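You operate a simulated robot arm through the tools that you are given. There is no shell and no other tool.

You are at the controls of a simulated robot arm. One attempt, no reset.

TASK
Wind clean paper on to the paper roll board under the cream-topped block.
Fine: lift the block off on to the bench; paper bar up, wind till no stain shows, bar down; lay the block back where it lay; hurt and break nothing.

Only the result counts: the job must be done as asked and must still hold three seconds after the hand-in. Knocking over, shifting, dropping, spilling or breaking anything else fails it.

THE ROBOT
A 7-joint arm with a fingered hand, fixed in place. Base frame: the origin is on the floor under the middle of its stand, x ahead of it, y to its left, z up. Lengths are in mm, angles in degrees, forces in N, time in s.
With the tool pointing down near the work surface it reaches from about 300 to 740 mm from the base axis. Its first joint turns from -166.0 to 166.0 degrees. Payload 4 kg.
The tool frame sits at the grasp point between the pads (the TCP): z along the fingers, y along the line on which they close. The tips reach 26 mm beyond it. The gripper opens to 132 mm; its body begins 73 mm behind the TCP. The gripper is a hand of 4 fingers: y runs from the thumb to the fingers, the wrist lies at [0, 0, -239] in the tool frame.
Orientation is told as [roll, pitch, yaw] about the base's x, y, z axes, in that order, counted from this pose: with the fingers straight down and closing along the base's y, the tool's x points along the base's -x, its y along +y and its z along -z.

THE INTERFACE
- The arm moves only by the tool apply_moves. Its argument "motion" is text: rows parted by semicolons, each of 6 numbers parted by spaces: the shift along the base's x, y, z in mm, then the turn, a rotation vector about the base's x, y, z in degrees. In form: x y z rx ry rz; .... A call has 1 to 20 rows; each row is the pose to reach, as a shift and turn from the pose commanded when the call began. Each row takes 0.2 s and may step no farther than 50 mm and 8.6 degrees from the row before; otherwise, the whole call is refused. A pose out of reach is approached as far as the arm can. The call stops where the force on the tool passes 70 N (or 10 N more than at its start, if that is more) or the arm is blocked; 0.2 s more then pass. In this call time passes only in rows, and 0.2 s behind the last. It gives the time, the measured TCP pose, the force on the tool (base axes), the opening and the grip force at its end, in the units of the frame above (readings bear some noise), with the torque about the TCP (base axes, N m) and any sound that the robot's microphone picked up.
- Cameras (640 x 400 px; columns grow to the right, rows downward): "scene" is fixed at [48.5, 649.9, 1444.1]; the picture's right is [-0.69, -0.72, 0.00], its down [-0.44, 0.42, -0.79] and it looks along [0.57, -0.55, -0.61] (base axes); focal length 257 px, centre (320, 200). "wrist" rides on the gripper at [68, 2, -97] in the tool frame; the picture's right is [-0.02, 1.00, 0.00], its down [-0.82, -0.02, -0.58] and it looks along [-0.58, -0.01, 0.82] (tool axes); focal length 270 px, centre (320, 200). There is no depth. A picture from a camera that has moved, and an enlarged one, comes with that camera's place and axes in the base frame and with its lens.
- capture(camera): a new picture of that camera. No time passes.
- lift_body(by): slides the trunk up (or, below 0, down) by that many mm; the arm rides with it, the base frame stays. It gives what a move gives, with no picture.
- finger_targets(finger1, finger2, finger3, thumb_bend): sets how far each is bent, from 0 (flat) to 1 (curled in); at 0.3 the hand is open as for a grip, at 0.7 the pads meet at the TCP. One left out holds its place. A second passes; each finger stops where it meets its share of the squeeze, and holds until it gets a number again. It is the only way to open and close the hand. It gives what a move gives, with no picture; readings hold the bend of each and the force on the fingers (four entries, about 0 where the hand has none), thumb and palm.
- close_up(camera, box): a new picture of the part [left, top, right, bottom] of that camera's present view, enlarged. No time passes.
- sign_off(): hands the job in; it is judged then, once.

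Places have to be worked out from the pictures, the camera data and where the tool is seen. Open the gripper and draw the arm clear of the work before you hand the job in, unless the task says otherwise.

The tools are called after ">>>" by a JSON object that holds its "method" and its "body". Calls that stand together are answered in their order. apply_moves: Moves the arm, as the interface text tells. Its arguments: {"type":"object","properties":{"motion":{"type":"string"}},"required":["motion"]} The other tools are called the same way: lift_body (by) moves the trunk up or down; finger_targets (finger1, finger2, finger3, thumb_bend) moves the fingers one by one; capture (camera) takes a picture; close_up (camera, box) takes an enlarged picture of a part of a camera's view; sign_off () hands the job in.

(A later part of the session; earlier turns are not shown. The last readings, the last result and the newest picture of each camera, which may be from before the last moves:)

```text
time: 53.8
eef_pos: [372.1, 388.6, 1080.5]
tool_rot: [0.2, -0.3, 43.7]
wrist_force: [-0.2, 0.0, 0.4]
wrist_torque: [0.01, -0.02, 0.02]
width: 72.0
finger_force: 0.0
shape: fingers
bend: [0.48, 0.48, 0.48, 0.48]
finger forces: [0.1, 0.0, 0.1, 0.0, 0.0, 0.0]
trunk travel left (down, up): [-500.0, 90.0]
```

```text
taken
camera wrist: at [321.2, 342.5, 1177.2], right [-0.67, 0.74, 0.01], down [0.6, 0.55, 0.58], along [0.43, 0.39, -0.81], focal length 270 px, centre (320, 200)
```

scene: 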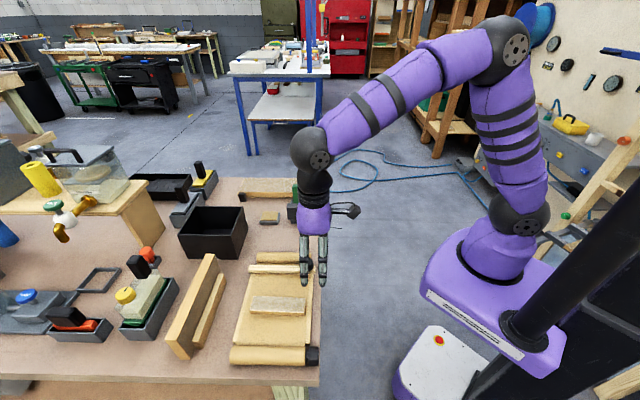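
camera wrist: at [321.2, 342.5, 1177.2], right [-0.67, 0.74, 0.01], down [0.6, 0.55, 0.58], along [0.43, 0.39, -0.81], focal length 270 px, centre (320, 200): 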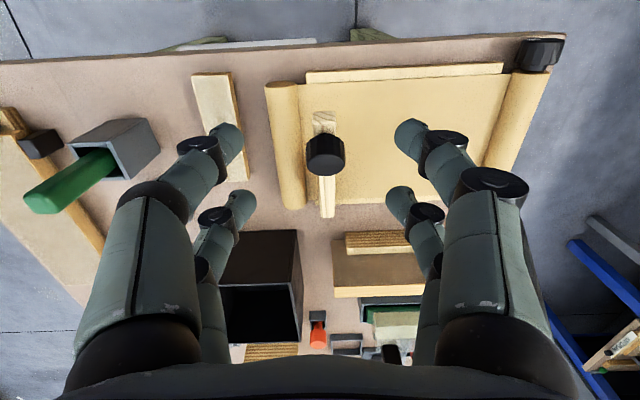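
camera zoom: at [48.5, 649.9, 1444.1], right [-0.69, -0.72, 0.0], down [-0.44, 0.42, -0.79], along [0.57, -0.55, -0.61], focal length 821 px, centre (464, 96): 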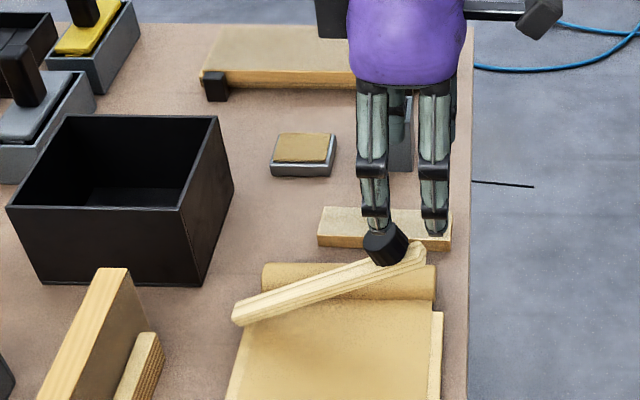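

The bar stays up at about 29° by itself. For margin I will push it higher from beneath: I bring the hand to the robot side, lean it back 30° with fingers closed, so the finger backs can lift the bar's near end.

>>> {"method": "apply_moves", "body": {"motion": "-12.4 -10.8 0 4.18 -4.3 0; -24.8 -21.6 0 8.36 -8.6 0; -37.2 -32.4 0 12.54 -12.9 0; -49.6 -43.2 0 16.72 -17.2 0; -61.9 -54 0 20.9 -21.5 0; -61.9 -54 -30 20.9 -21.5 0; -61.9 -54 -60 20.9 -21.5 0; -61.9 -54 -90 20.9 -21.5 0"}}

>>> {"method": "finger_targets", "body": {"finger1": 0.7, "finger2": 0.7, "finger3": 0.7, "thumb_bend": 0.7}}

>>> {"method": "close_up", "body": {"camera": "scene", "box": [200, 150, 400, 295]}}

>>> {"method": "capture", "body": {"camera": "wrist"}}

```text
time: 55.6
eef_pos: [309.4, 335.5, 989.1]
tool_rot: [0.6, -30.1, 43.7]
wrist_force: [-0.9, 0.3, 0.2]
wrist_torque: [0.01, -0.01, 0.02]
width: 72.3
finger_force: 0.1
shape: fingers
bend: [0.48, 0.48, 0.48, 0.48]
finger forces: [0.0, 0.0, 0.1, 0.0, 0.0, 0.0]
trunk travel left (down, up): [-500.0, 90.0]
```

```text
time: 56.6
eef_pos: [309.2, 335.4, 989.4]
tool_rot: [0.6, -30.2, 43.6]
wrist_force: [0.2, 0.3, 0.5]
wrist_torque: [0.0, 0.0, 0.0]
width: 1.7
finger_force: 0.2
shape: fingers
bend: [0.7, 0.7, 0.7, 0.7]
finger forces: [0.0, 0.0, 0.1, 0.0, 0.1, 0.1]
trunk travel left (down, up): [-500.0, 90.0]
```

```text
2.76 times, centred on (300, 222) of scene
camera zoom: at [48.5, 649.9, 1444.1], right [-0.69, -0.72, 0.0], down [-0.44, 0.42, -0.79], along [0.57, -0.55, -0.61], focal length 708 px, centre (375, 138)
```

zoom: 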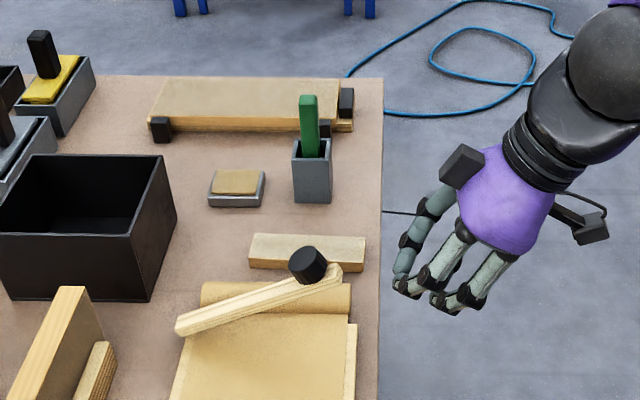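

```text
taken
camera wrist: at [231.1, 261.2, 1039.0], right [-0.68, 0.73, 0.02], down [0.32, 0.27, 0.91], along [0.66, 0.62, -0.42], focal length 270 px, centre (320, 200)
```

wrist: 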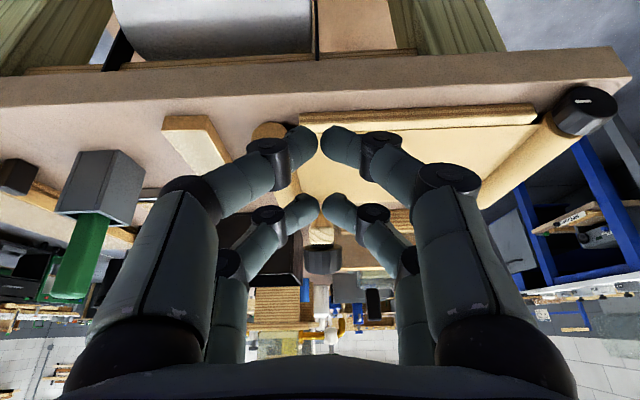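

I zoom in to place the bar's near end relative to the fingertips.

>>> {"method": "close_up", "body": {"camera": "wrist", "box": [260, 110, 400, 290]}}

>>> {"method": "close_up", "body": {"camera": "scene", "box": [240, 200, 360, 290]}}

```text
2.22 times, centred on (330, 200) of wrist
camera zoom: at [231.1, 261.2, 1039.0], right [-0.68, 0.73, 0.02], down [0.32, 0.27, 0.91], along [0.66, 0.62, -0.42], focal length 601 px, centre (298, 200)
```

zoom: 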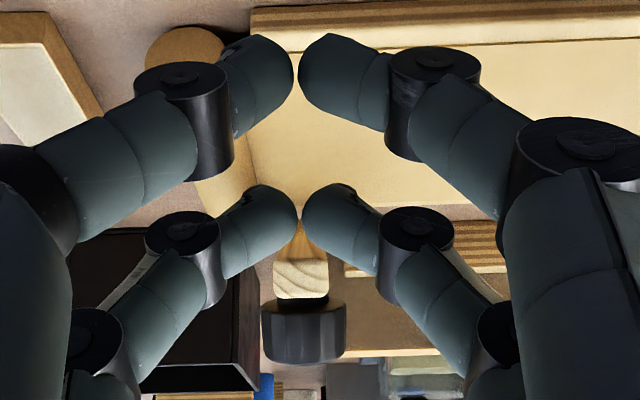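

```text
4.44 times, centred on (300, 245) of scene
camera zoom: at [48.5, 649.9, 1444.1], right [-0.69, -0.72, 0.0], down [-0.44, 0.42, -0.79], along [0.57, -0.55, -0.61], focal length 1141 px, centre (409, 0)
```

zoom: 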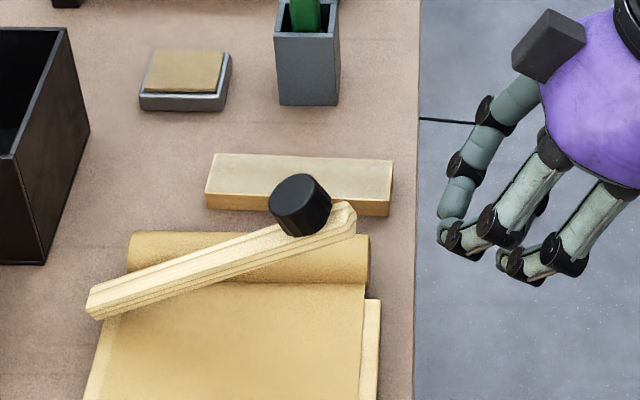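

The bar is at about 26°, near end at n≈528, z≈982, aligned with the fingers. I drop to z≈950, move forward under its end, still without contact.

>>> {"method": "apply_moves", "body": {"motion": "0 0 -20 0 0 0; 0 0 -39 0 0 0; 9 8 -39 0 0 0; 18 16 -39 0 0 0; 27 24.5 -39 0 0 0"}}

>>> {"method": "close_up", "body": {"camera": "scene", "box": [240, 200, 360, 290]}}

>>> {"method": "close_up", "body": {"camera": "wrist", "box": [240, 110, 400, 310]}}

```text
time: 57.8
eef_pos: [335.2, 360.2, 950.7]
tool_rot: [0.6, -30.0, 43.6]
wrist_force: [-0.2, 0.0, -0.2]
wrist_torque: [-0.02, 0.03, 0.04]
width: 1.6
finger_force: 0.1
shape: fingers
bend: [0.7, 0.7, 0.7, 0.7]
finger forces: [0.0, 0.1, 0.1, 0.0, 0.1, 0.0]
trunk travel left (down, up): [-500.0, 90.0]
```

```text
4.44 times, centred on (300, 245) of scene
camera zoom: at [48.5, 649.9, 1444.1], right [-0.69, -0.72, 0.0], down [-0.44, 0.42, -0.79], along [0.57, -0.55, -0.61], focal length 1141 px, centre (409, 0)
```

zoom: 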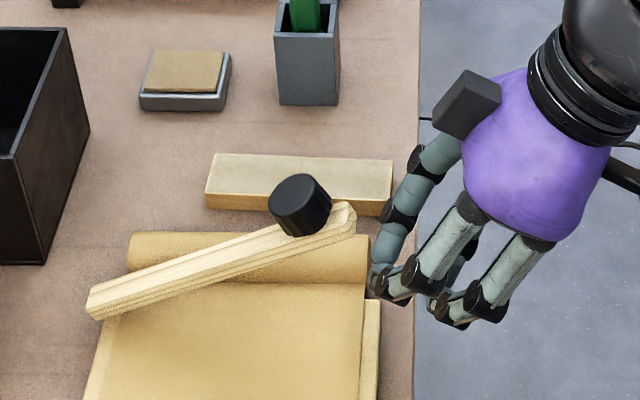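

```text
2.00 times, centred on (320, 210) of wrist
camera zoom: at [258.0, 286.1, 1000.0], right [-0.68, 0.73, 0.02], down [0.32, 0.27, 0.91], along [0.66, 0.62, -0.42], focal length 541 px, centre (320, 180)
```

zoom: 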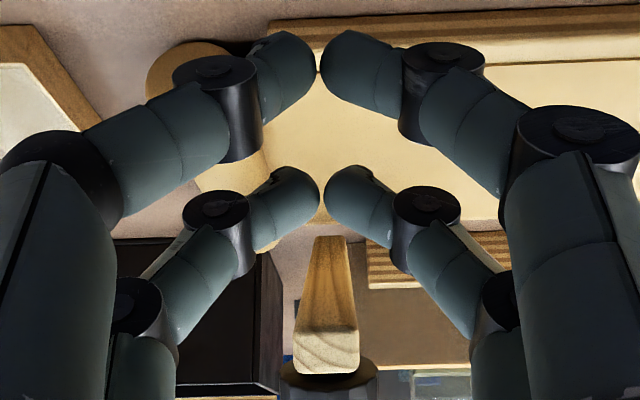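

The bar's underside is right above the fingertip pair 2/3. I rise vertically in small rows to make contact (expected ~20 mm up).

>>> {"method": "apply_moves", "body": {"motion": "0 0 5 0 0 0; 0 0 10 0 0 0; 0 0 14 0 0 0; 0 0 17 0 0 0; 0 0 20 0 0 0"}}

>>> {"method": "close_up", "body": {"camera": "scene", "box": [240, 200, 360, 290]}}

>>> {"method": "close_up", "body": {"camera": "wrist", "box": [240, 110, 400, 310]}}

```text
time: 59.0
eef_pos: [335.6, 360.5, 970.7]
tool_rot: [0.6, -30.0, 43.7]
wrist_force: [-0.1, 0.2, -0.2]
wrist_torque: [0.01, 0.01, -0.02]
width: 1.4
finger_force: 0.0
shape: fingers
bend: [0.7, 0.7, 0.7, 0.7]
finger forces: [0.0, 0.0, 0.0, 0.0, 0.0, 0.0]
trunk travel left (down, up): [-500.0, 90.0]
```

```text
4.44 times, centred on (300, 245) of scene
camera zoom: at [48.5, 649.9, 1444.1], right [-0.69, -0.72, 0.0], down [-0.44, 0.42, -0.79], along [0.57, -0.55, -0.61], focal length 1141 px, centre (409, 0)
```

zoom: 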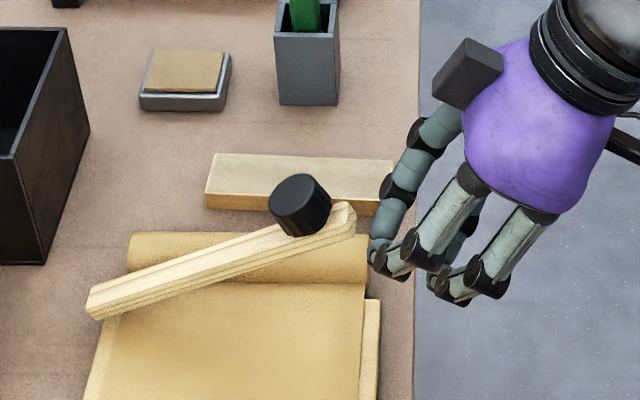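

```text
2.00 times, centred on (320, 210) of wrist
camera zoom: at [257.7, 286.9, 1020.6], right [-0.68, 0.73, 0.02], down [0.32, 0.27, 0.91], along [0.66, 0.62, -0.42], focal length 541 px, centre (320, 180)
```

zoom: 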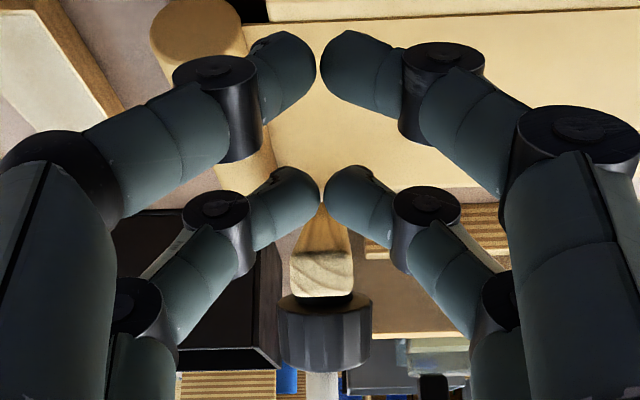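

Still no contact; the bar end is just ahead of and above the fingertips. I go on up and slightly forward.

>>> {"method": "apply_moves", "body": {"motion": "0.7 0.7 3 0 0 0; 1.4 1.4 6 0 0 0; 2.1 2.1 9 0 0 0; 2.8 2.8 12 0 0 0"}}

>>> {"method": "close_up", "body": {"camera": "scene", "box": [240, 200, 360, 290]}}

>>> {"method": "close_up", "body": {"camera": "wrist", "box": [240, 110, 400, 310]}}

```text
time: 60.0
eef_pos: [338.7, 363.7, 983.8]
tool_rot: [0.6, -30.2, 43.8]
wrist_force: [-0.2, 0.2, 0.2]
wrist_torque: [0.02, 0.04, 0.03]
width: 1.5
finger_force: 0.0
shape: fingers
bend: [0.7, 0.7, 0.7, 0.7]
finger forces: [0.0, 0.1, 0.0, 0.0, 0.1, 0.0]
trunk travel left (down, up): [-500.0, 90.0]
```

```text
4.44 times, centred on (300, 245) of scene
camera zoom: at [48.5, 649.9, 1444.1], right [-0.69, -0.72, 0.0], down [-0.44, 0.42, -0.79], along [0.57, -0.55, -0.61], focal length 1141 px, centre (409, 0)
```

zoom: 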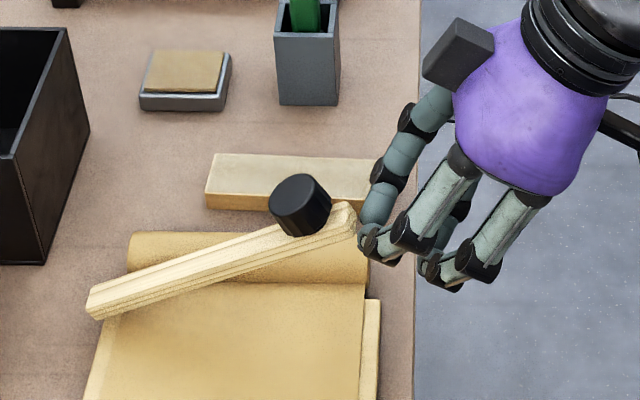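

```text
2.00 times, centred on (320, 210) of wrist
camera zoom: at [260.9, 290.4, 1032.8], right [-0.68, 0.73, 0.02], down [0.32, 0.27, 0.91], along [0.66, 0.62, -0.42], focal length 541 px, centre (320, 180)
```

zoom: 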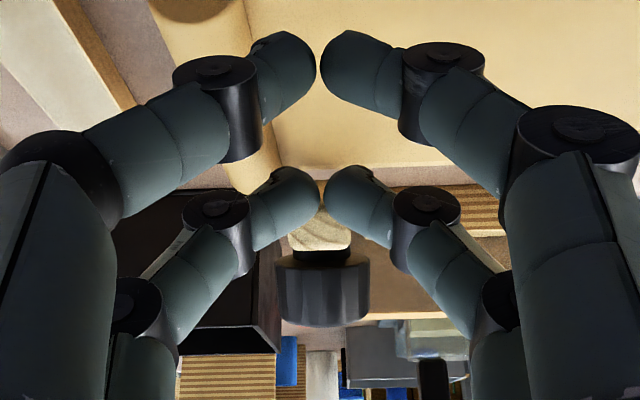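

No contact because the fingertips are still just in front of the bar's end (end re-triangulated at n≈534, z≈980). I drop 25 mm, go 15 mm further forward, and come up under the bar.

>>> {"method": "apply_moves", "body": {"motion": "0 0 -12 0 0 0; 0 0 -25 0 0 0; 5.4 5.2 -25 0 0 0; 10.8 10.5 -25 0 0 0; 12.9 12.5 -25 0 0 0; 12.9 12.5 -20 0 0 0; 12.9 12.5 -16 0 0 0"}}

>>> {"method": "close_up", "body": {"camera": "scene", "box": [240, 200, 360, 290]}}

>>> {"method": "close_up", "body": {"camera": "wrist", "box": [240, 110, 400, 310]}}

```text
time: 61.6
eef_pos: [351.9, 375.9, 967.1]
tool_rot: [0.6, -30.1, 43.7]
wrist_force: [-0.3, 0.1, -0.3]
wrist_torque: [-0.01, 0.01, -0.03]
width: 1.3
finger_force: 0.4
shape: fingers
bend: [0.7, 0.7, 0.7, 0.7]
finger forces: [0.0, 0.0, 0.2, 0.0, 0.0, 0.1]
trunk travel left (down, up): [-500.0, 90.0]
```

```text
4.44 times, centred on (300, 245) of scene
camera zoom: at [48.5, 649.9, 1444.1], right [-0.69, -0.72, 0.0], down [-0.44, 0.42, -0.79], along [0.57, -0.55, -0.61], focal length 1141 px, centre (409, 0)
```

zoom: 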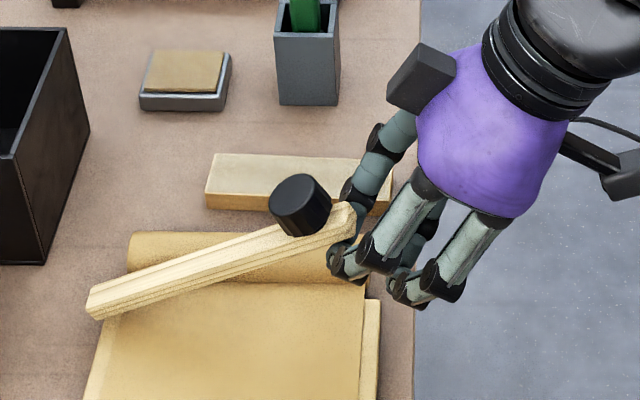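

```text
2.00 times, centred on (320, 210) of wrist
camera zoom: at [273.3, 302.3, 1016.9], right [-0.68, 0.73, 0.02], down [0.32, 0.27, 0.91], along [0.66, 0.62, -0.42], focal length 541 px, centre (320, 180)
```

zoom: 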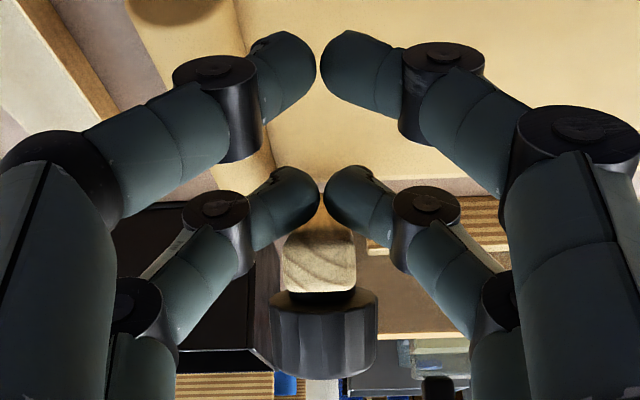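

Finger3 begins to touch the bar's underside. I push up along the bar's arc by about 10°, in small rows.

>>> {"method": "apply_moves", "body": {"motion": "0.9 0.9 3 0 0 0; 1.9 1.8 6 0 0 0; 3.9 3.8 11.9 0 0 0; 6.1 5.9 17.7 0 0 0; 8.5 8.3 23.3 0 0 0"}}

>>> {"method": "close_up", "body": {"camera": "scene", "box": [240, 190, 360, 290]}}

>>> {"method": "close_up", "body": {"camera": "wrist", "box": [240, 110, 400, 310]}}

```text
time: 62.8
eef_pos: [360.9, 384.8, 990.3]
tool_rot: [0.5, -30.1, 43.7]
wrist_force: [-1.1, 0.0, -0.5]
wrist_torque: [-0.03, 0.01, -0.03]
width: 1.6
finger_force: 0.1
shape: fingers
bend: [0.7, 0.7, 0.7, 0.7]
finger forces: [0.1, 0.2, 0.2, 0.0, 0.1, 0.0]
trunk travel left (down, up): [-500.0, 90.0]
```

```text
4.00 times, centred on (300, 240) of scene
camera zoom: at [48.5, 649.9, 1444.1], right [-0.69, -0.72, 0.0], down [-0.44, 0.42, -0.79], along [0.57, -0.55, -0.61], focal length 1027 px, centre (400, 40)
```

zoom: 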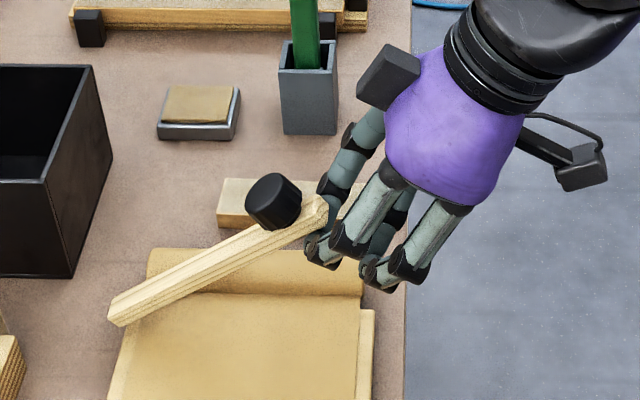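

```text
2.00 times, centred on (320, 210) of wrist
camera zoom: at [282.1, 310.5, 1039.5], right [-0.68, 0.73, 0.02], down [0.32, 0.27, 0.91], along [0.66, 0.62, -0.42], focal length 541 px, centre (320, 180)
```

zoom: 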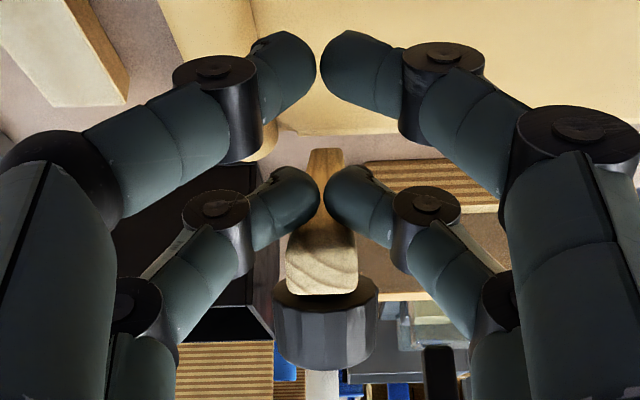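

The bar is rising smoothly with very small force. I continue along the arc to roughly 50°.

>>> {"method": "apply_moves", "body": {"motion": "2.7 2.6 5.4 0 0 0; 5.4 5.2 10.8 0 0 0; 8.3 8.1 15.9 0 0 0; 11.3 11 20.9 0 0 0; 14.6 14.2 25.6 0 0 0; 18 17.5 30.2 0 0 0"}}

>>> {"method": "close_up", "body": {"camera": "scene", "box": [230, 170, 370, 290]}}

>>> {"method": "close_up", "body": {"camera": "wrist", "box": [240, 110, 400, 310]}}

```text
time: 64.2
eef_pos: [377.8, 402.6, 1020.8]
tool_rot: [0.6, -30.2, 43.7]
wrist_force: [0.0, -0.6, -0.2]
wrist_torque: [-0.03, 0.0, 0.02]
width: 1.4
finger_force: 0.3
shape: fingers
bend: [0.7, 0.7, 0.7, 0.7]
finger forces: [0.0, 0.2, 0.1, 0.0, 0.0, 0.0]
trunk travel left (down, up): [-500.0, 90.0]
```

```text
3.33 times, centred on (300, 230) of scene
camera zoom: at [48.5, 649.9, 1444.1], right [-0.69, -0.72, 0.0], down [-0.44, 0.42, -0.79], along [0.57, -0.55, -0.61], focal length 856 px, centre (387, 100)
```

zoom: 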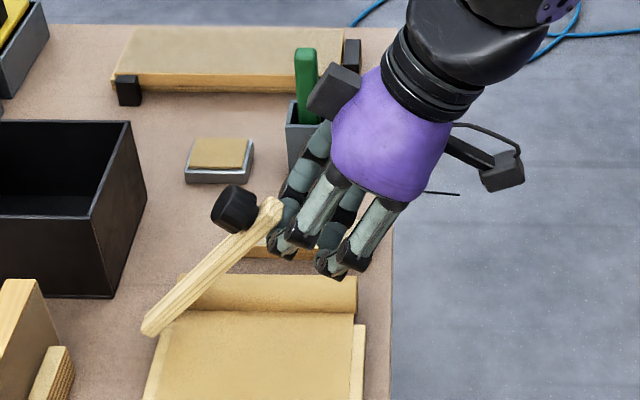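

```text
2.00 times, centred on (320, 210) of wrist
camera zoom: at [300.2, 328.4, 1069.8], right [-0.68, 0.73, 0.02], down [0.32, 0.27, 0.91], along [0.66, 0.62, -0.42], focal length 541 px, centre (320, 180)
```

zoom: 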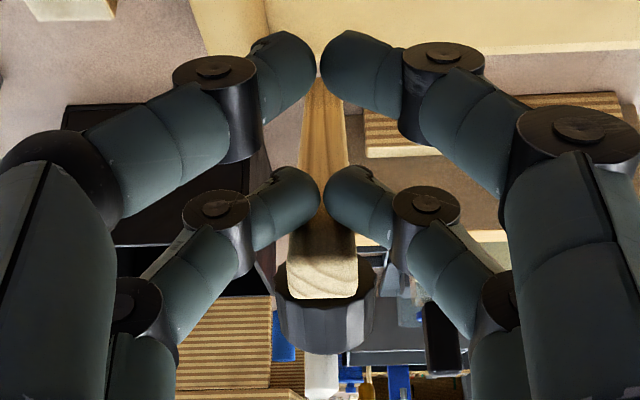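

The bar stands at about 50°. I give it a final ~8° and then back away.

>>> {"method": "apply_moves", "body": {"motion": "3.9 3.8 4.6 0 0 0; 7.8 7.6 9 0 0 0; 11.6 11.3 13.1 0 0 0"}}

>>> {"method": "apply_moves", "body": {"motion": "-5 -5 -4 0 0 0; -20 -20 -8 0 0 0; -45 -44 -8 0 0 0; -75 -73 0 0 0 0"}}

>>> {"method": "close_up", "body": {"camera": "scene", "box": [230, 170, 370, 290]}}

>>> {"method": "capture", "body": {"camera": "wrist"}}

```text
time: 65.0
eef_pos: [390.7, 413.2, 1033.0]
tool_rot: [0.5, -30.1, 43.7]
wrist_force: [-0.5, 0.4, 0.0]
wrist_torque: [-0.01, -0.05, 0.0]
width: 1.4
finger_force: 0.1
shape: fingers
bend: [0.7, 0.7, 0.7, 0.7]
finger forces: [0.0, 0.3, 0.0, 0.0, 0.1, 0.0]
trunk travel left (down, up): [-500.0, 90.0]
```

```text
time: 66.0
eef_pos: [314.0, 338.7, 1034.7]
tool_rot: [0.5, -30.2, 43.8]
wrist_force: [-0.4, -0.4, -0.5]
wrist_torque: [0.01, -0.02, -0.01]
width: 1.5
finger_force: 0.0
shape: fingers
bend: [0.7, 0.7, 0.7, 0.7]
finger forces: [0.0, 0.0, 0.0, 0.0, 0.0, 0.0]
trunk travel left (down, up): [-500.0, 90.0]
```

```text
3.33 times, centred on (300, 230) of scene
camera zoom: at [48.5, 649.9, 1444.1], right [-0.69, -0.72, 0.0], down [-0.44, 0.42, -0.79], along [0.57, -0.55, -0.61], focal length 856 px, centre (387, 100)
```

zoom: 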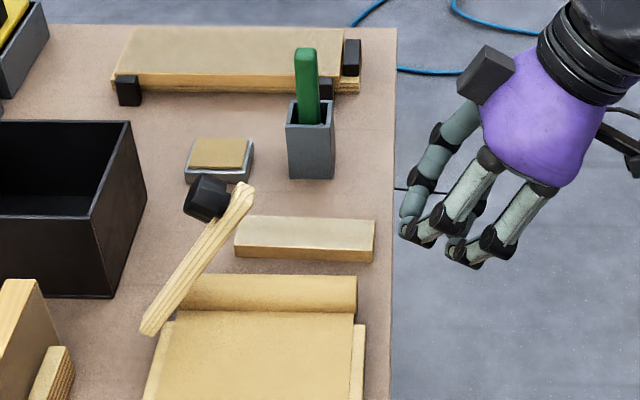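

```text
taken
camera wrist: at [237.0, 264.6, 1083.1], right [-0.68, 0.73, 0.02], down [0.32, 0.27, 0.91], along [0.66, 0.62, -0.42], focal length 270 px, centre (320, 200)
```

wrist: 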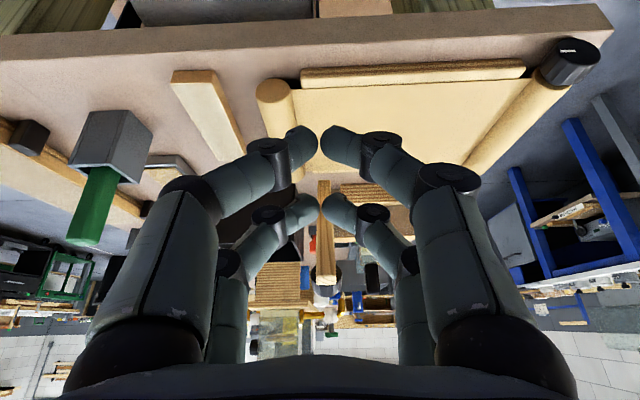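

The bar stands up at about 58° by itself. I look at the paper and the wind knob again before winding.

>>> {"method": "close_up", "body": {"camera": "scene", "box": [225, 255, 325, 375]}}

>>> {"method": "close_up", "body": {"camera": "wrist", "box": [460, 20, 640, 200]}}

>>> {"method": "close_up", "body": {"camera": "wrist", "box": [250, 40, 590, 200]}}

```text
3.33 times, centred on (275, 315) of scene
camera zoom: at [48.5, 649.9, 1444.1], right [-0.69, -0.72, 0.0], down [-0.44, 0.42, -0.79], along [0.57, -0.55, -0.61], focal length 856 px, centre (470, -183)
```

zoom: 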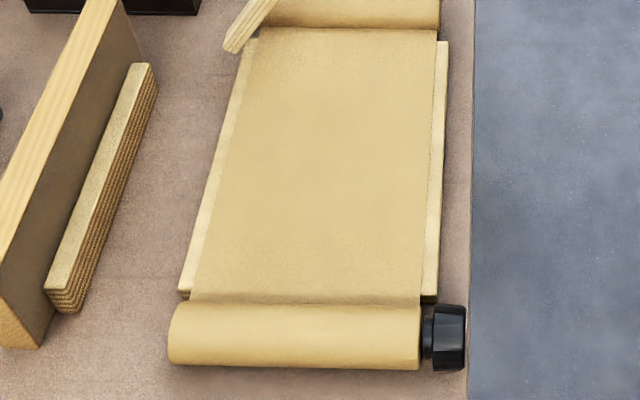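

```text
2.22 times, centred on (550, 110) of wrist
camera zoom: at [237.0, 264.6, 1083.1], right [-0.68, 0.73, 0.02], down [0.32, 0.27, 0.91], along [0.66, 0.62, -0.42], focal length 601 px, centre (-191, 400)
```

zoom: 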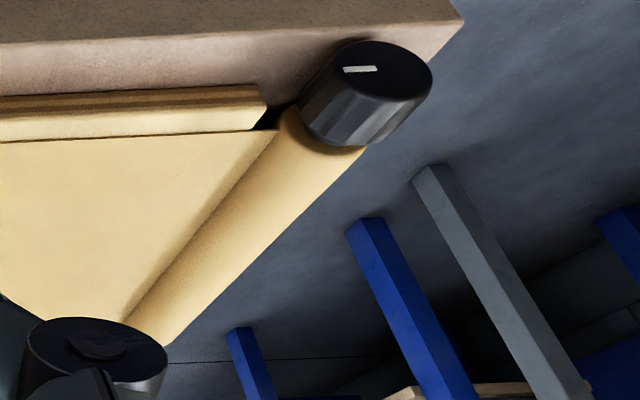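

```text
1.88 times, centred on (420, 120) of wrist
camera zoom: at [237.0, 264.6, 1083.1], right [-0.68, 0.73, 0.02], down [0.32, 0.27, 0.91], along [0.66, 0.62, -0.42], focal length 509 px, centre (132, 351)
```

zoom: 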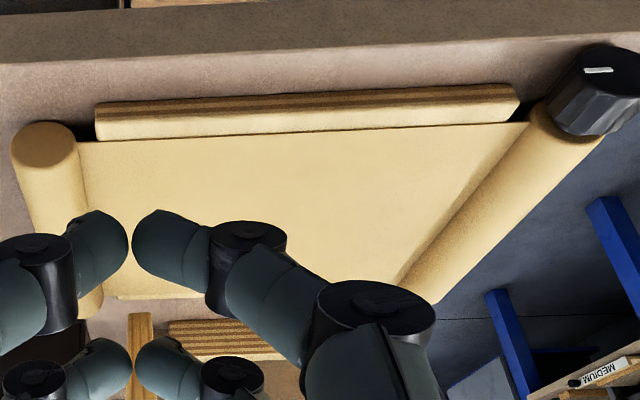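

No stain is apparent from here either. I move the hand over the paper with fingers open wide to inspect the sheet closely and the knob face with its white mark.

>>> {"method": "apply_moves", "body": {"motion": "-11 14 -5 -4.18 4.3 0; -22 28 -10 -8.36 8.6 0; -34 42 -15 -12.54 12.9 0; -45 57 -20 -16.72 17.2 0; -57 71 -25 -20.9 21.5 0"}}

>>> {"method": "finger_targets", "body": {"finger1": 0.2, "finger2": 0.2, "finger3": 0.2, "thumb_bend": 0.2}}

>>> {"method": "capture", "body": {"camera": "wrist"}}

>>> {"method": "close_up", "body": {"camera": "wrist", "box": [170, 60, 500, 260]}}

```text
time: 67.2
eef_pos: [257.6, 409.0, 1007.2]
tool_rot: [0.4, 0.1, 43.7]
wrist_force: [0.4, -0.4, 0.1]
wrist_torque: [0.04, 0.01, 0.0]
width: 1.4
finger_force: 0.0
shape: fingers
bend: [0.7, 0.7, 0.7, 0.7]
finger forces: [0.0, 0.0, 0.0, 0.0, 0.0, 0.0]
trunk travel left (down, up): [-500.0, 90.0]
```

```text
time: 68.2
eef_pos: [259.7, 409.7, 1008.0]
tool_rot: [0.3, -0.2, 43.7]
wrist_force: [-0.6, 1.0, -0.3]
wrist_torque: [-0.02, 0.01, -0.01]
width: 153.7
finger_force: 0.1
shape: fingers
bend: [0.2, 0.2, 0.2, 0.2]
finger forces: [0.0, 0.1, 0.1, 0.0, 0.0, 0.0]
trunk travel left (down, up): [-500.0, 90.0]
```

```text
taken
camera wrist: at [208.3, 362.5, 1105.2], right [-0.67, 0.74, 0.01], down [0.6, 0.55, 0.58], along [0.43, 0.39, -0.81], focal length 270 px, centre (320, 200)
```

wrist: 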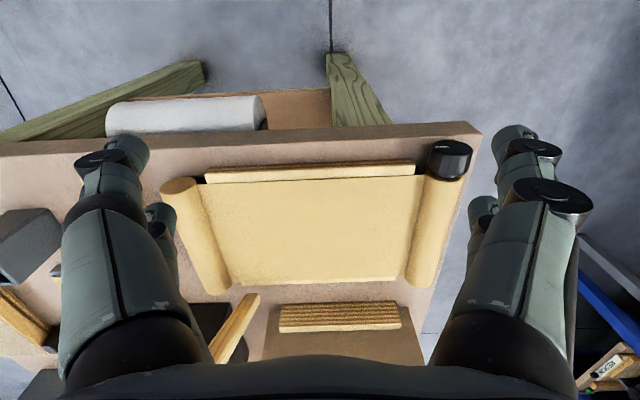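

```text
1.94 times, centred on (335, 160) of wrist
camera zoom: at [208.3, 362.5, 1105.2], right [-0.67, 0.74, 0.01], down [0.6, 0.55, 0.58], along [0.43, 0.39, -0.81], focal length 524 px, centre (291, 278)
```

zoom: 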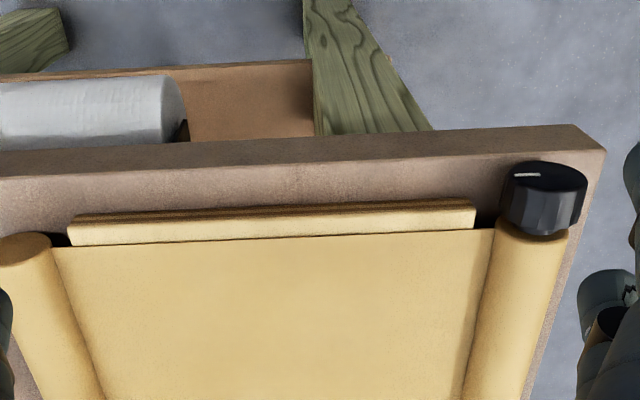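

I zoom onto just the sheet area for any faint marking.

>>> {"method": "close_up", "body": {"camera": "wrist", "box": [190, 175, 310, 290]}}

>>> {"method": "close_up", "body": {"camera": "wrist", "box": [300, 175, 440, 290]}}

>>> {"method": "close_up", "body": {"camera": "wrist", "box": [400, 130, 490, 200]}}

```text
3.48 times, centred on (250, 232) of wrist
camera zoom: at [208.3, 362.5, 1105.2], right [-0.67, 0.74, 0.01], down [0.6, 0.55, 0.58], along [0.43, 0.39, -0.81], focal length 940 px, centre (564, 87)
```

zoom: 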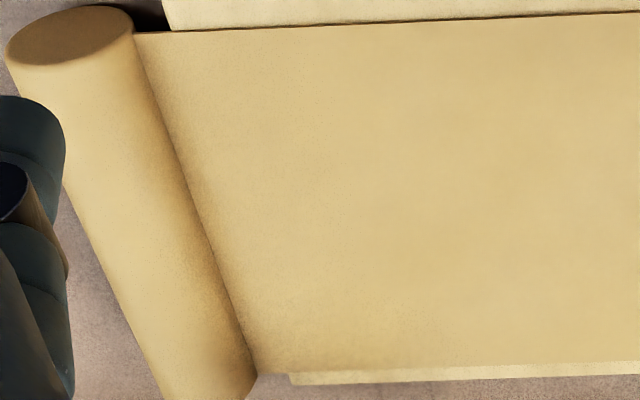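

```text
3.48 times, centred on (370, 232) of wrist
camera zoom: at [208.3, 362.5, 1105.2], right [-0.67, 0.74, 0.01], down [0.6, 0.55, 0.58], along [0.43, 0.39, -0.81], focal length 940 px, centre (146, 87)
```

zoom: 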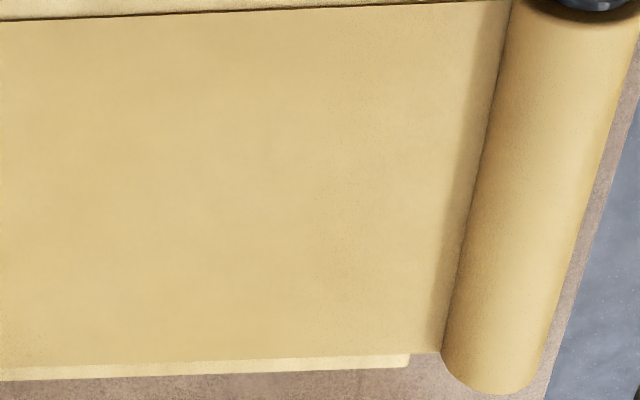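

```text
5.71 times, centred on (445, 165) of wrist
camera zoom: at [208.3, 362.5, 1105.2], right [-0.67, 0.74, 0.01], down [0.6, 0.55, 0.58], along [0.43, 0.39, -0.81], focal length 1544 px, centre (-394, 400)
```

zoom: 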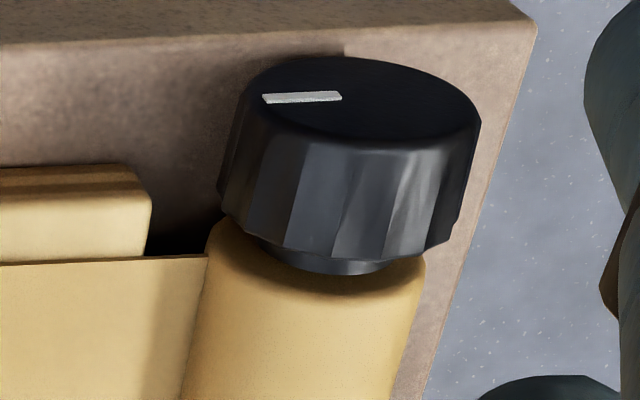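

The sheet shows no marking I can make out, but the knob with its white mark (pointing toward the board) is very clear, so I can track turns. I set finger2 as a single pushing finger (0.5), others tucked at 0.7, and move above the knob top (finger2 tip over about (203+…, 508)).

>>> {"method": "finger_targets", "body": {"finger1": 0.75, "finger2": 0.5, "finger3": 0.75, "thumb_bend": 0.75}}

>>> {"method": "apply_moves", "body": {"motion": "-8 14 0 0 0 0.5; -17 29 -5 0 0 0.5; -26 44 -15 0 0 0.5; -34 58 -28 0 0 0.5; -34 58 -38 0 0 0.5"}}

>>> {"method": "capture", "body": {"camera": "wrist"}}

>>> {"method": "close_up", "body": {"camera": "scene", "box": [240, 270, 370, 380]}}

```text
time: 69.2
eef_pos: [259.4, 409.1, 1009.1]
tool_rot: [0.4, -0.2, 43.6]
wrist_force: [-0.1, 0.0, -0.6]
wrist_torque: [-0.01, -0.02, -0.02]
width: 0.0
finger_force: 0.0
shape: fingers
bend: [0.73, 0.5, 0.75, 0.73]
finger forces: [0.1, 0.0, 0.0, 0.0, 0.1, 0.0]
trunk travel left (down, up): [-500.0, 90.0]
```

```text
time: 70.4
eef_pos: [223.5, 468.6, 971.0]
tool_rot: [0.2, -0.1, 44.2]
wrist_force: [-0.6, 0.5, 0.3]
wrist_torque: [-0.03, 0.01, -0.01]
width: 0.0
finger_force: 0.0
shape: fingers
bend: [0.73, 0.5, 0.75, 0.73]
finger forces: [0.1, 0.0, 0.0, 0.1, 0.1, 0.0]
trunk travel left (down, up): [-500.0, 90.0]
```

```text
taken
camera wrist: at [175.1, 421.7, 1066.7], right [-0.68, 0.73, 0.01], down [0.6, 0.55, 0.58], along [0.42, 0.4, -0.81], focal length 270 px, centre (320, 200)
```

wrist: 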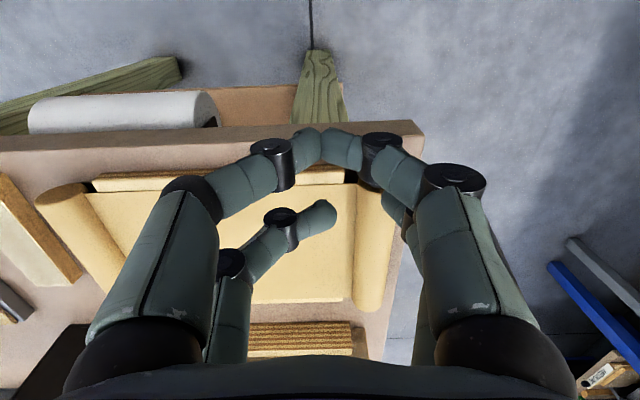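

```text
3.64 times, centred on (305, 325) of scene
camera zoom: at [48.5, 649.9, 1444.1], right [-0.69, -0.72, 0.0], down [-0.44, 0.42, -0.79], along [0.57, -0.55, -0.61], focal length 933 px, centre (374, -254)
```

zoom: 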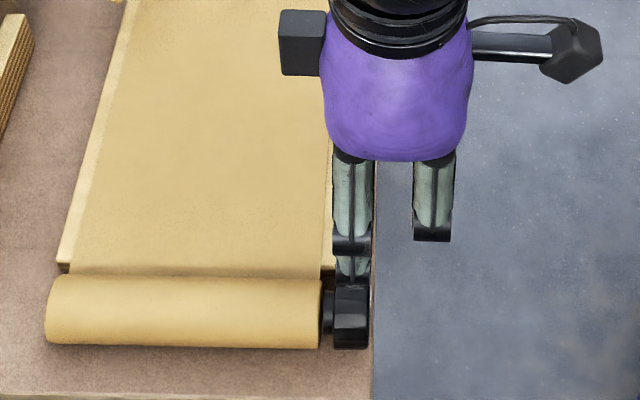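

Finger2 is over the knob in n (scene view), but finger1 hides it from the wrist camera. I open finger1 to clear the view.

>>> {"method": "finger_targets", "body": {"finger1": 0.25}}

>>> {"method": "close_up", "body": {"camera": "wrist", "box": [280, 90, 480, 250]}}

>>> {"method": "close_up", "body": {"camera": "scene", "box": [280, 310, 340, 370]}}

```text
time: 71.4
eef_pos: [224.9, 467.9, 969.8]
tool_rot: [0.3, -0.2, 44.2]
wrist_force: [0.5, 0.8, 0.7]
wrist_torque: [0.02, -0.03, 0.0]
width: 63.2
finger_force: 0.1
shape: fingers
bend: [0.25, 0.5, 0.75, 0.75]
finger forces: [0.1, 0.1, 0.1, 0.0, 0.0, 0.1]
trunk travel left (down, up): [-500.0, 90.0]
```

```text
2.50 times, centred on (380, 170) of wrist
camera zoom: at [175.1, 421.4, 1066.9], right [-0.68, 0.73, 0.01], down [0.6, 0.55, 0.58], along [0.42, 0.4, -0.81], focal length 676 px, centre (170, 275)
```

zoom: 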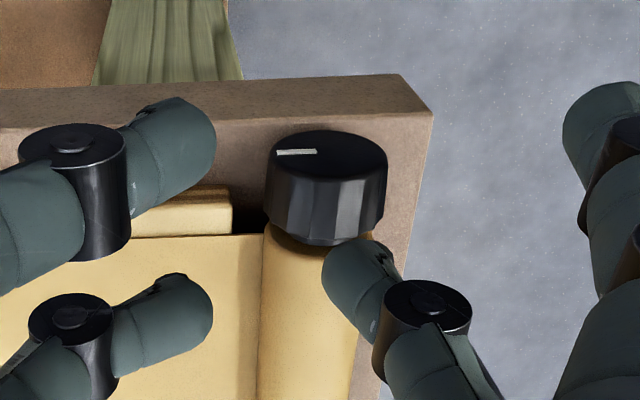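

```text
6.67 times, centred on (310, 340) of scene
camera zoom: at [48.5, 649.9, 1444.1], right [-0.69, -0.72, 0.0], down [-0.44, 0.42, -0.79], along [0.57, -0.55, -0.61], focal length 1711 px, centre (387, -733)
```

zoom: 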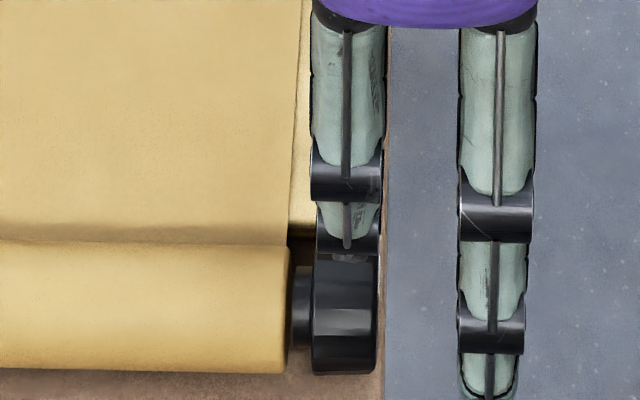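

Finger2's tip is lined up above the knob. I lower in steps to find contact with the knob top.

>>> {"method": "apply_moves", "body": {"motion": "0 0 -8 0 0 0; 0 0 -16 0 0 0; 0 0 -20 0 0 0; 0 0 -22 0 0 0; 0 0 -24 0 0 0"}}

>>> {"method": "close_up", "body": {"camera": "wrist", "box": [280, 90, 480, 250]}}

```text
time: 72.6
eef_pos: [225.2, 470.0, 945.4]
tool_rot: [0.3, -0.3, 44.1]
wrist_force: [-0.1, 0.1, 0.4]
wrist_torque: [-0.01, 0.02, 0.02]
width: 63.3
finger_force: 0.1
shape: fingers
bend: [0.25, 0.5, 0.75, 0.75]
finger forces: [0.1, 0.6, 0.0, 0.1, 0.0, 0.1]
trunk travel left (down, up): [-500.0, 90.0]
```

```text
2.50 times, centred on (380, 170) of wrist
camera zoom: at [174.7, 422.3, 1043.5], right [-0.68, 0.73, 0.01], down [0.6, 0.55, 0.58], along [0.42, 0.4, -0.81], focal length 676 px, centre (170, 275)
```

zoom: 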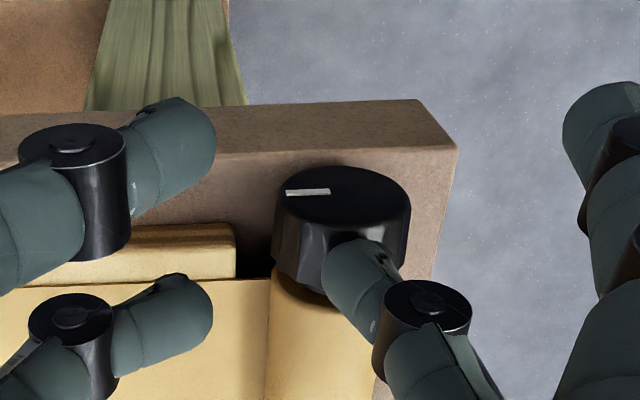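

Just touching (0.6 N on finger2). I try a small test drag: press ~1.5 mm and move 12 mm away from the board (−s) following the knob's curve, to see whether the knob turns.

>>> {"method": "apply_moves", "body": {"motion": "0 0 -1.5 0 0 0; -2.1 2.15 -1.7 0 0 0; -4.18 4.3 -2.2 0 0 0; -6.27 6.45 -3.1 0 0 0; -8.37 8.6 -4.4 0 0 0"}}

>>> {"method": "close_up", "body": {"camera": "wrist", "box": [280, 90, 480, 250]}}

>>> {"method": "close_up", "body": {"camera": "scene", "box": [225, 255, 335, 375]}}

```text
time: 73.8
eef_pos: [214.1, 477.2, 942.9]
tool_rot: [0.4, -0.2, 44.1]
wrist_force: [0.5, 0.1, 1.4]
wrist_torque: [0.04, 0.01, 0.0]
width: 63.2
finger_force: 0.9
shape: fingers
bend: [0.25, 0.51, 0.75, 0.75]
finger forces: [0.0, 1.8, 0.0, 0.0, 0.0, 0.1]
trunk travel left (down, up): [-500.0, 90.0]
```

```text
2.50 times, centred on (380, 170) of wrist
camera zoom: at [165.5, 430.1, 1039.0], right [-0.68, 0.73, 0.01], down [0.6, 0.55, 0.58], along [0.42, 0.4, -0.81], focal length 676 px, centre (170, 275)
```

zoom: 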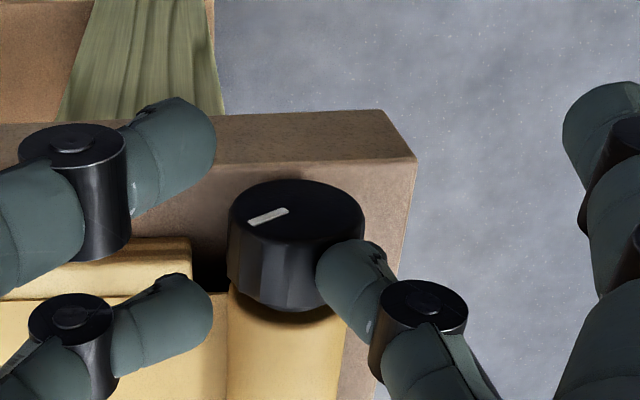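

```text
3.33 times, centred on (280, 315) of scene
camera zoom: at [48.5, 649.9, 1444.1], right [-0.69, -0.72, 0.0], down [-0.44, 0.42, -0.79], along [0.57, -0.55, -0.61], focal length 856 px, centre (453, -183)
```

zoom: 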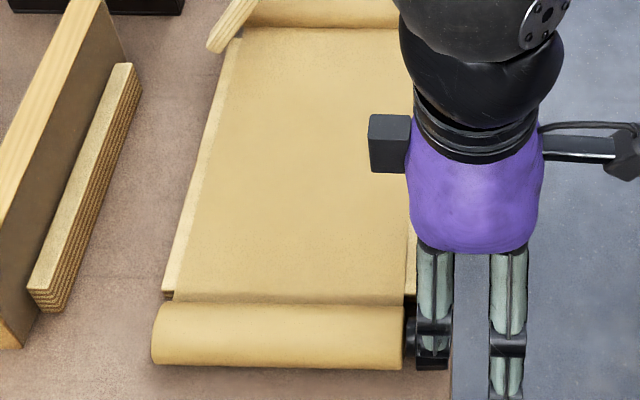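

The knob turns easily (only ~2 N): the white mark rotated in the sense "top moves away from the board". I now do one full stroke: lift, go to the board side of the knob top, press, sweep over to the far side, lift.

>>> {"method": "apply_moves", "body": {"motion": "0 0 12 0 0 0; 18.1 -18.6 14.4 0 0 0; 18.1 -18.6 4 0 0 0; 18.1 -18.6 -1 0 0 0; 15.8 -16.2 0.65 0 0 0; 13.4 -13.75 1.9 0 0 0; 10.9 -11.2 2.65 0 0 0; 8.37 -8.6 2.9 0 0 0; 5.86 -6 2.65 0 0 0; 3.35 -3.45 1.9 0 0 0; 1 -1 0.65 0 0 0; -1.25 1.3 -1 0 0 0; -1.25 1.3 12 0 0 0"}}

>>> {"method": "close_up", "body": {"camera": "wrist", "box": [280, 90, 480, 250]}}

>>> {"method": "close_up", "body": {"camera": "scene", "box": [225, 255, 335, 375]}}

```text
time: 76.6
eef_pos: [213.9, 476.7, 953.3]
tool_rot: [0.3, 0.0, 44.4]
wrist_force: [-0.3, -0.2, -0.6]
wrist_torque: [-0.02, 0.02, 0.01]
width: 63.3
finger_force: 0.1
shape: fingers
bend: [0.25, 0.5, 0.75, 0.75]
finger forces: [0.0, 0.1, 0.0, 0.1, 0.0, 0.0]
trunk travel left (down, up): [-500.0, 90.0]
```

```text
2.50 times, centred on (380, 170) of wrist
camera zoom: at [164.3, 431.0, 1050.0], right [-0.68, 0.73, 0.01], down [0.6, 0.55, 0.58], along [0.42, 0.4, -0.82], focal length 676 px, centre (170, 275)
```

zoom: 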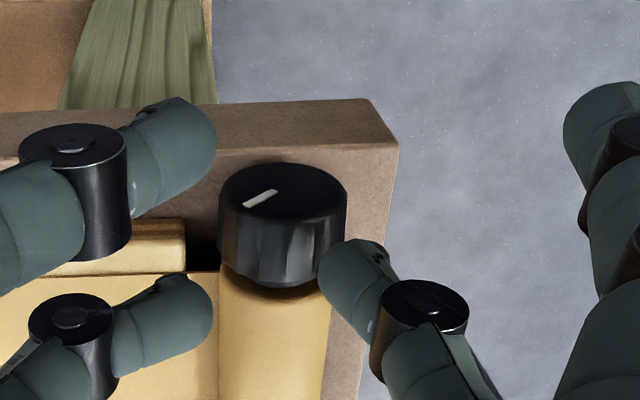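

```text
3.33 times, centred on (280, 315) of scene
camera zoom: at [48.5, 649.9, 1444.1], right [-0.69, -0.72, 0.0], down [-0.44, 0.42, -0.79], along [0.57, -0.55, -0.61], focal length 856 px, centre (453, -183)
```

zoom: 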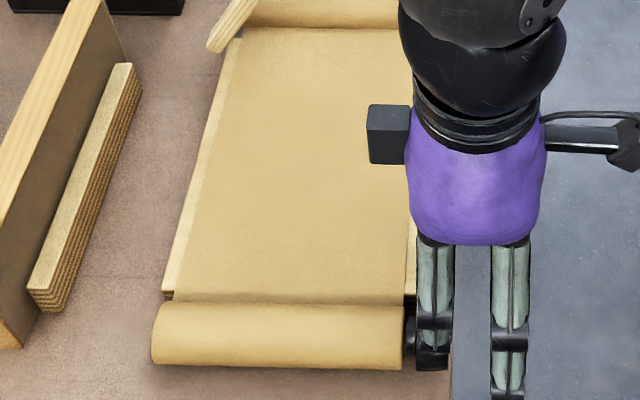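

The mark advanced only a few degrees in that stroke, so the finger mostly slipped. I repeat with a firmer press (5 mm deeper than touch), stopping at mid-stroke to read the force.

>>> {"method": "apply_moves", "body": {"motion": "10 -10 4 0 0 0; 19.4 -19.9 2.4 0 0 0; 19.4 -19.9 -8 0 0 0; 19.4 -19.9 -13 0 0 0; 19.4 -19.9 -16.5 0 0 0; 17 -17.5 -14.85 0 0 0; 14.6 -15.05 -13.6 0 0 0; 12.1 -12.5 -12.85 0 0 0; 9.62 -9.9 -12.6 0 0 0"}}

>>> {"method": "close_up", "body": {"camera": "wrist", "box": [280, 90, 480, 250]}}

```text
time: 78.6
eef_pos: [224.6, 469.7, 942.9]
tool_rot: [0.3, -0.2, 44.1]
wrist_force: [2.7, -4.1, 3.6]
wrist_torque: [0.03, -0.08, -0.08]
width: 63.5
finger_force: 2.7
shape: fingers
bend: [0.25, 0.56, 0.75, 0.75]
finger forces: [0.1, 5.2, 0.0, 0.0, 0.1, 0.1]
trunk travel left (down, up): [-500.0, 90.0]
```

```text
2.50 times, centred on (380, 170) of wrist
camera zoom: at [175.0, 422.3, 1039.0], right [-0.68, 0.73, 0.01], down [0.6, 0.55, 0.58], along [0.42, 0.4, -0.81], focal length 676 px, centre (170, 275)
```

zoom: 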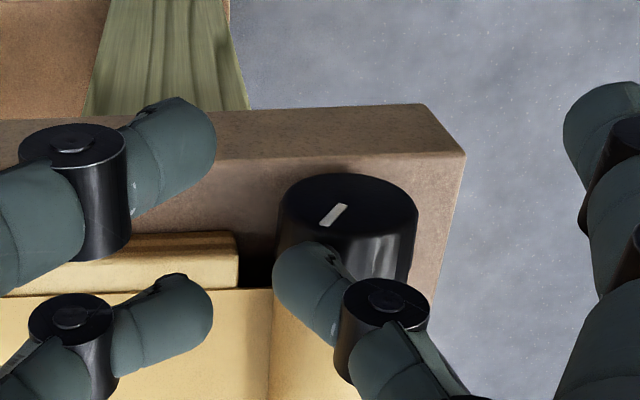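

With the firmer press the knob turned about 19° more in this half-stroke, with finger2 flexing (0.56). I continue the sweep outward another 25 mm.

>>> {"method": "apply_moves", "body": {"motion": "-2.8 2.9 0 0 0 0; -5.6 5.7 -0.5 0 0 0; -8.4 8.6 -1.2 0 0 0; -11.2 11.5 -2.2 0 0 0; -14 14.3 -3.5 0 0 0; -16.7 17.2 -5 0 0 0"}}

>>> {"method": "close_up", "body": {"camera": "wrist", "box": [280, 90, 480, 250]}}

```text
time: 80.0
eef_pos: [207.6, 485.7, 936.9]
tool_rot: [0.3, -0.1, 44.2]
wrist_force: [3.2, -2.6, 8.8]
wrist_torque: [0.12, -0.12, -0.07]
width: 63.2
finger_force: 5.3
shape: fingers
bend: [0.25, 0.75, 0.75, 0.75]
finger forces: [0.0, 10.9, 0.1, 0.0, 0.0, 0.0]
trunk travel left (down, up): [-500.0, 90.0]
```

```text
2.50 times, centred on (380, 170) of wrist
camera zoom: at [158.4, 438.7, 1033.5], right [-0.68, 0.73, 0.01], down [0.6, 0.55, 0.58], along [0.42, 0.4, -0.81], focal length 676 px, centre (170, 275)
```

zoom: 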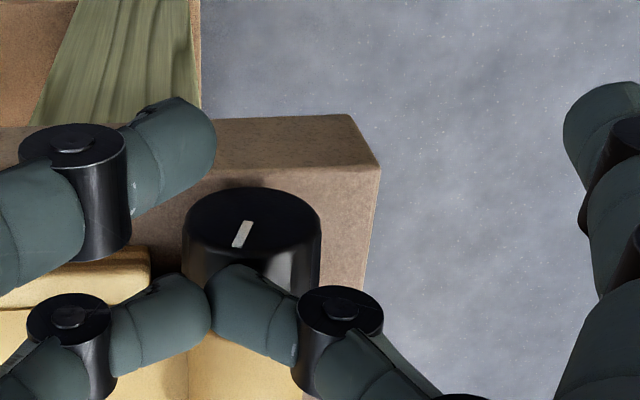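

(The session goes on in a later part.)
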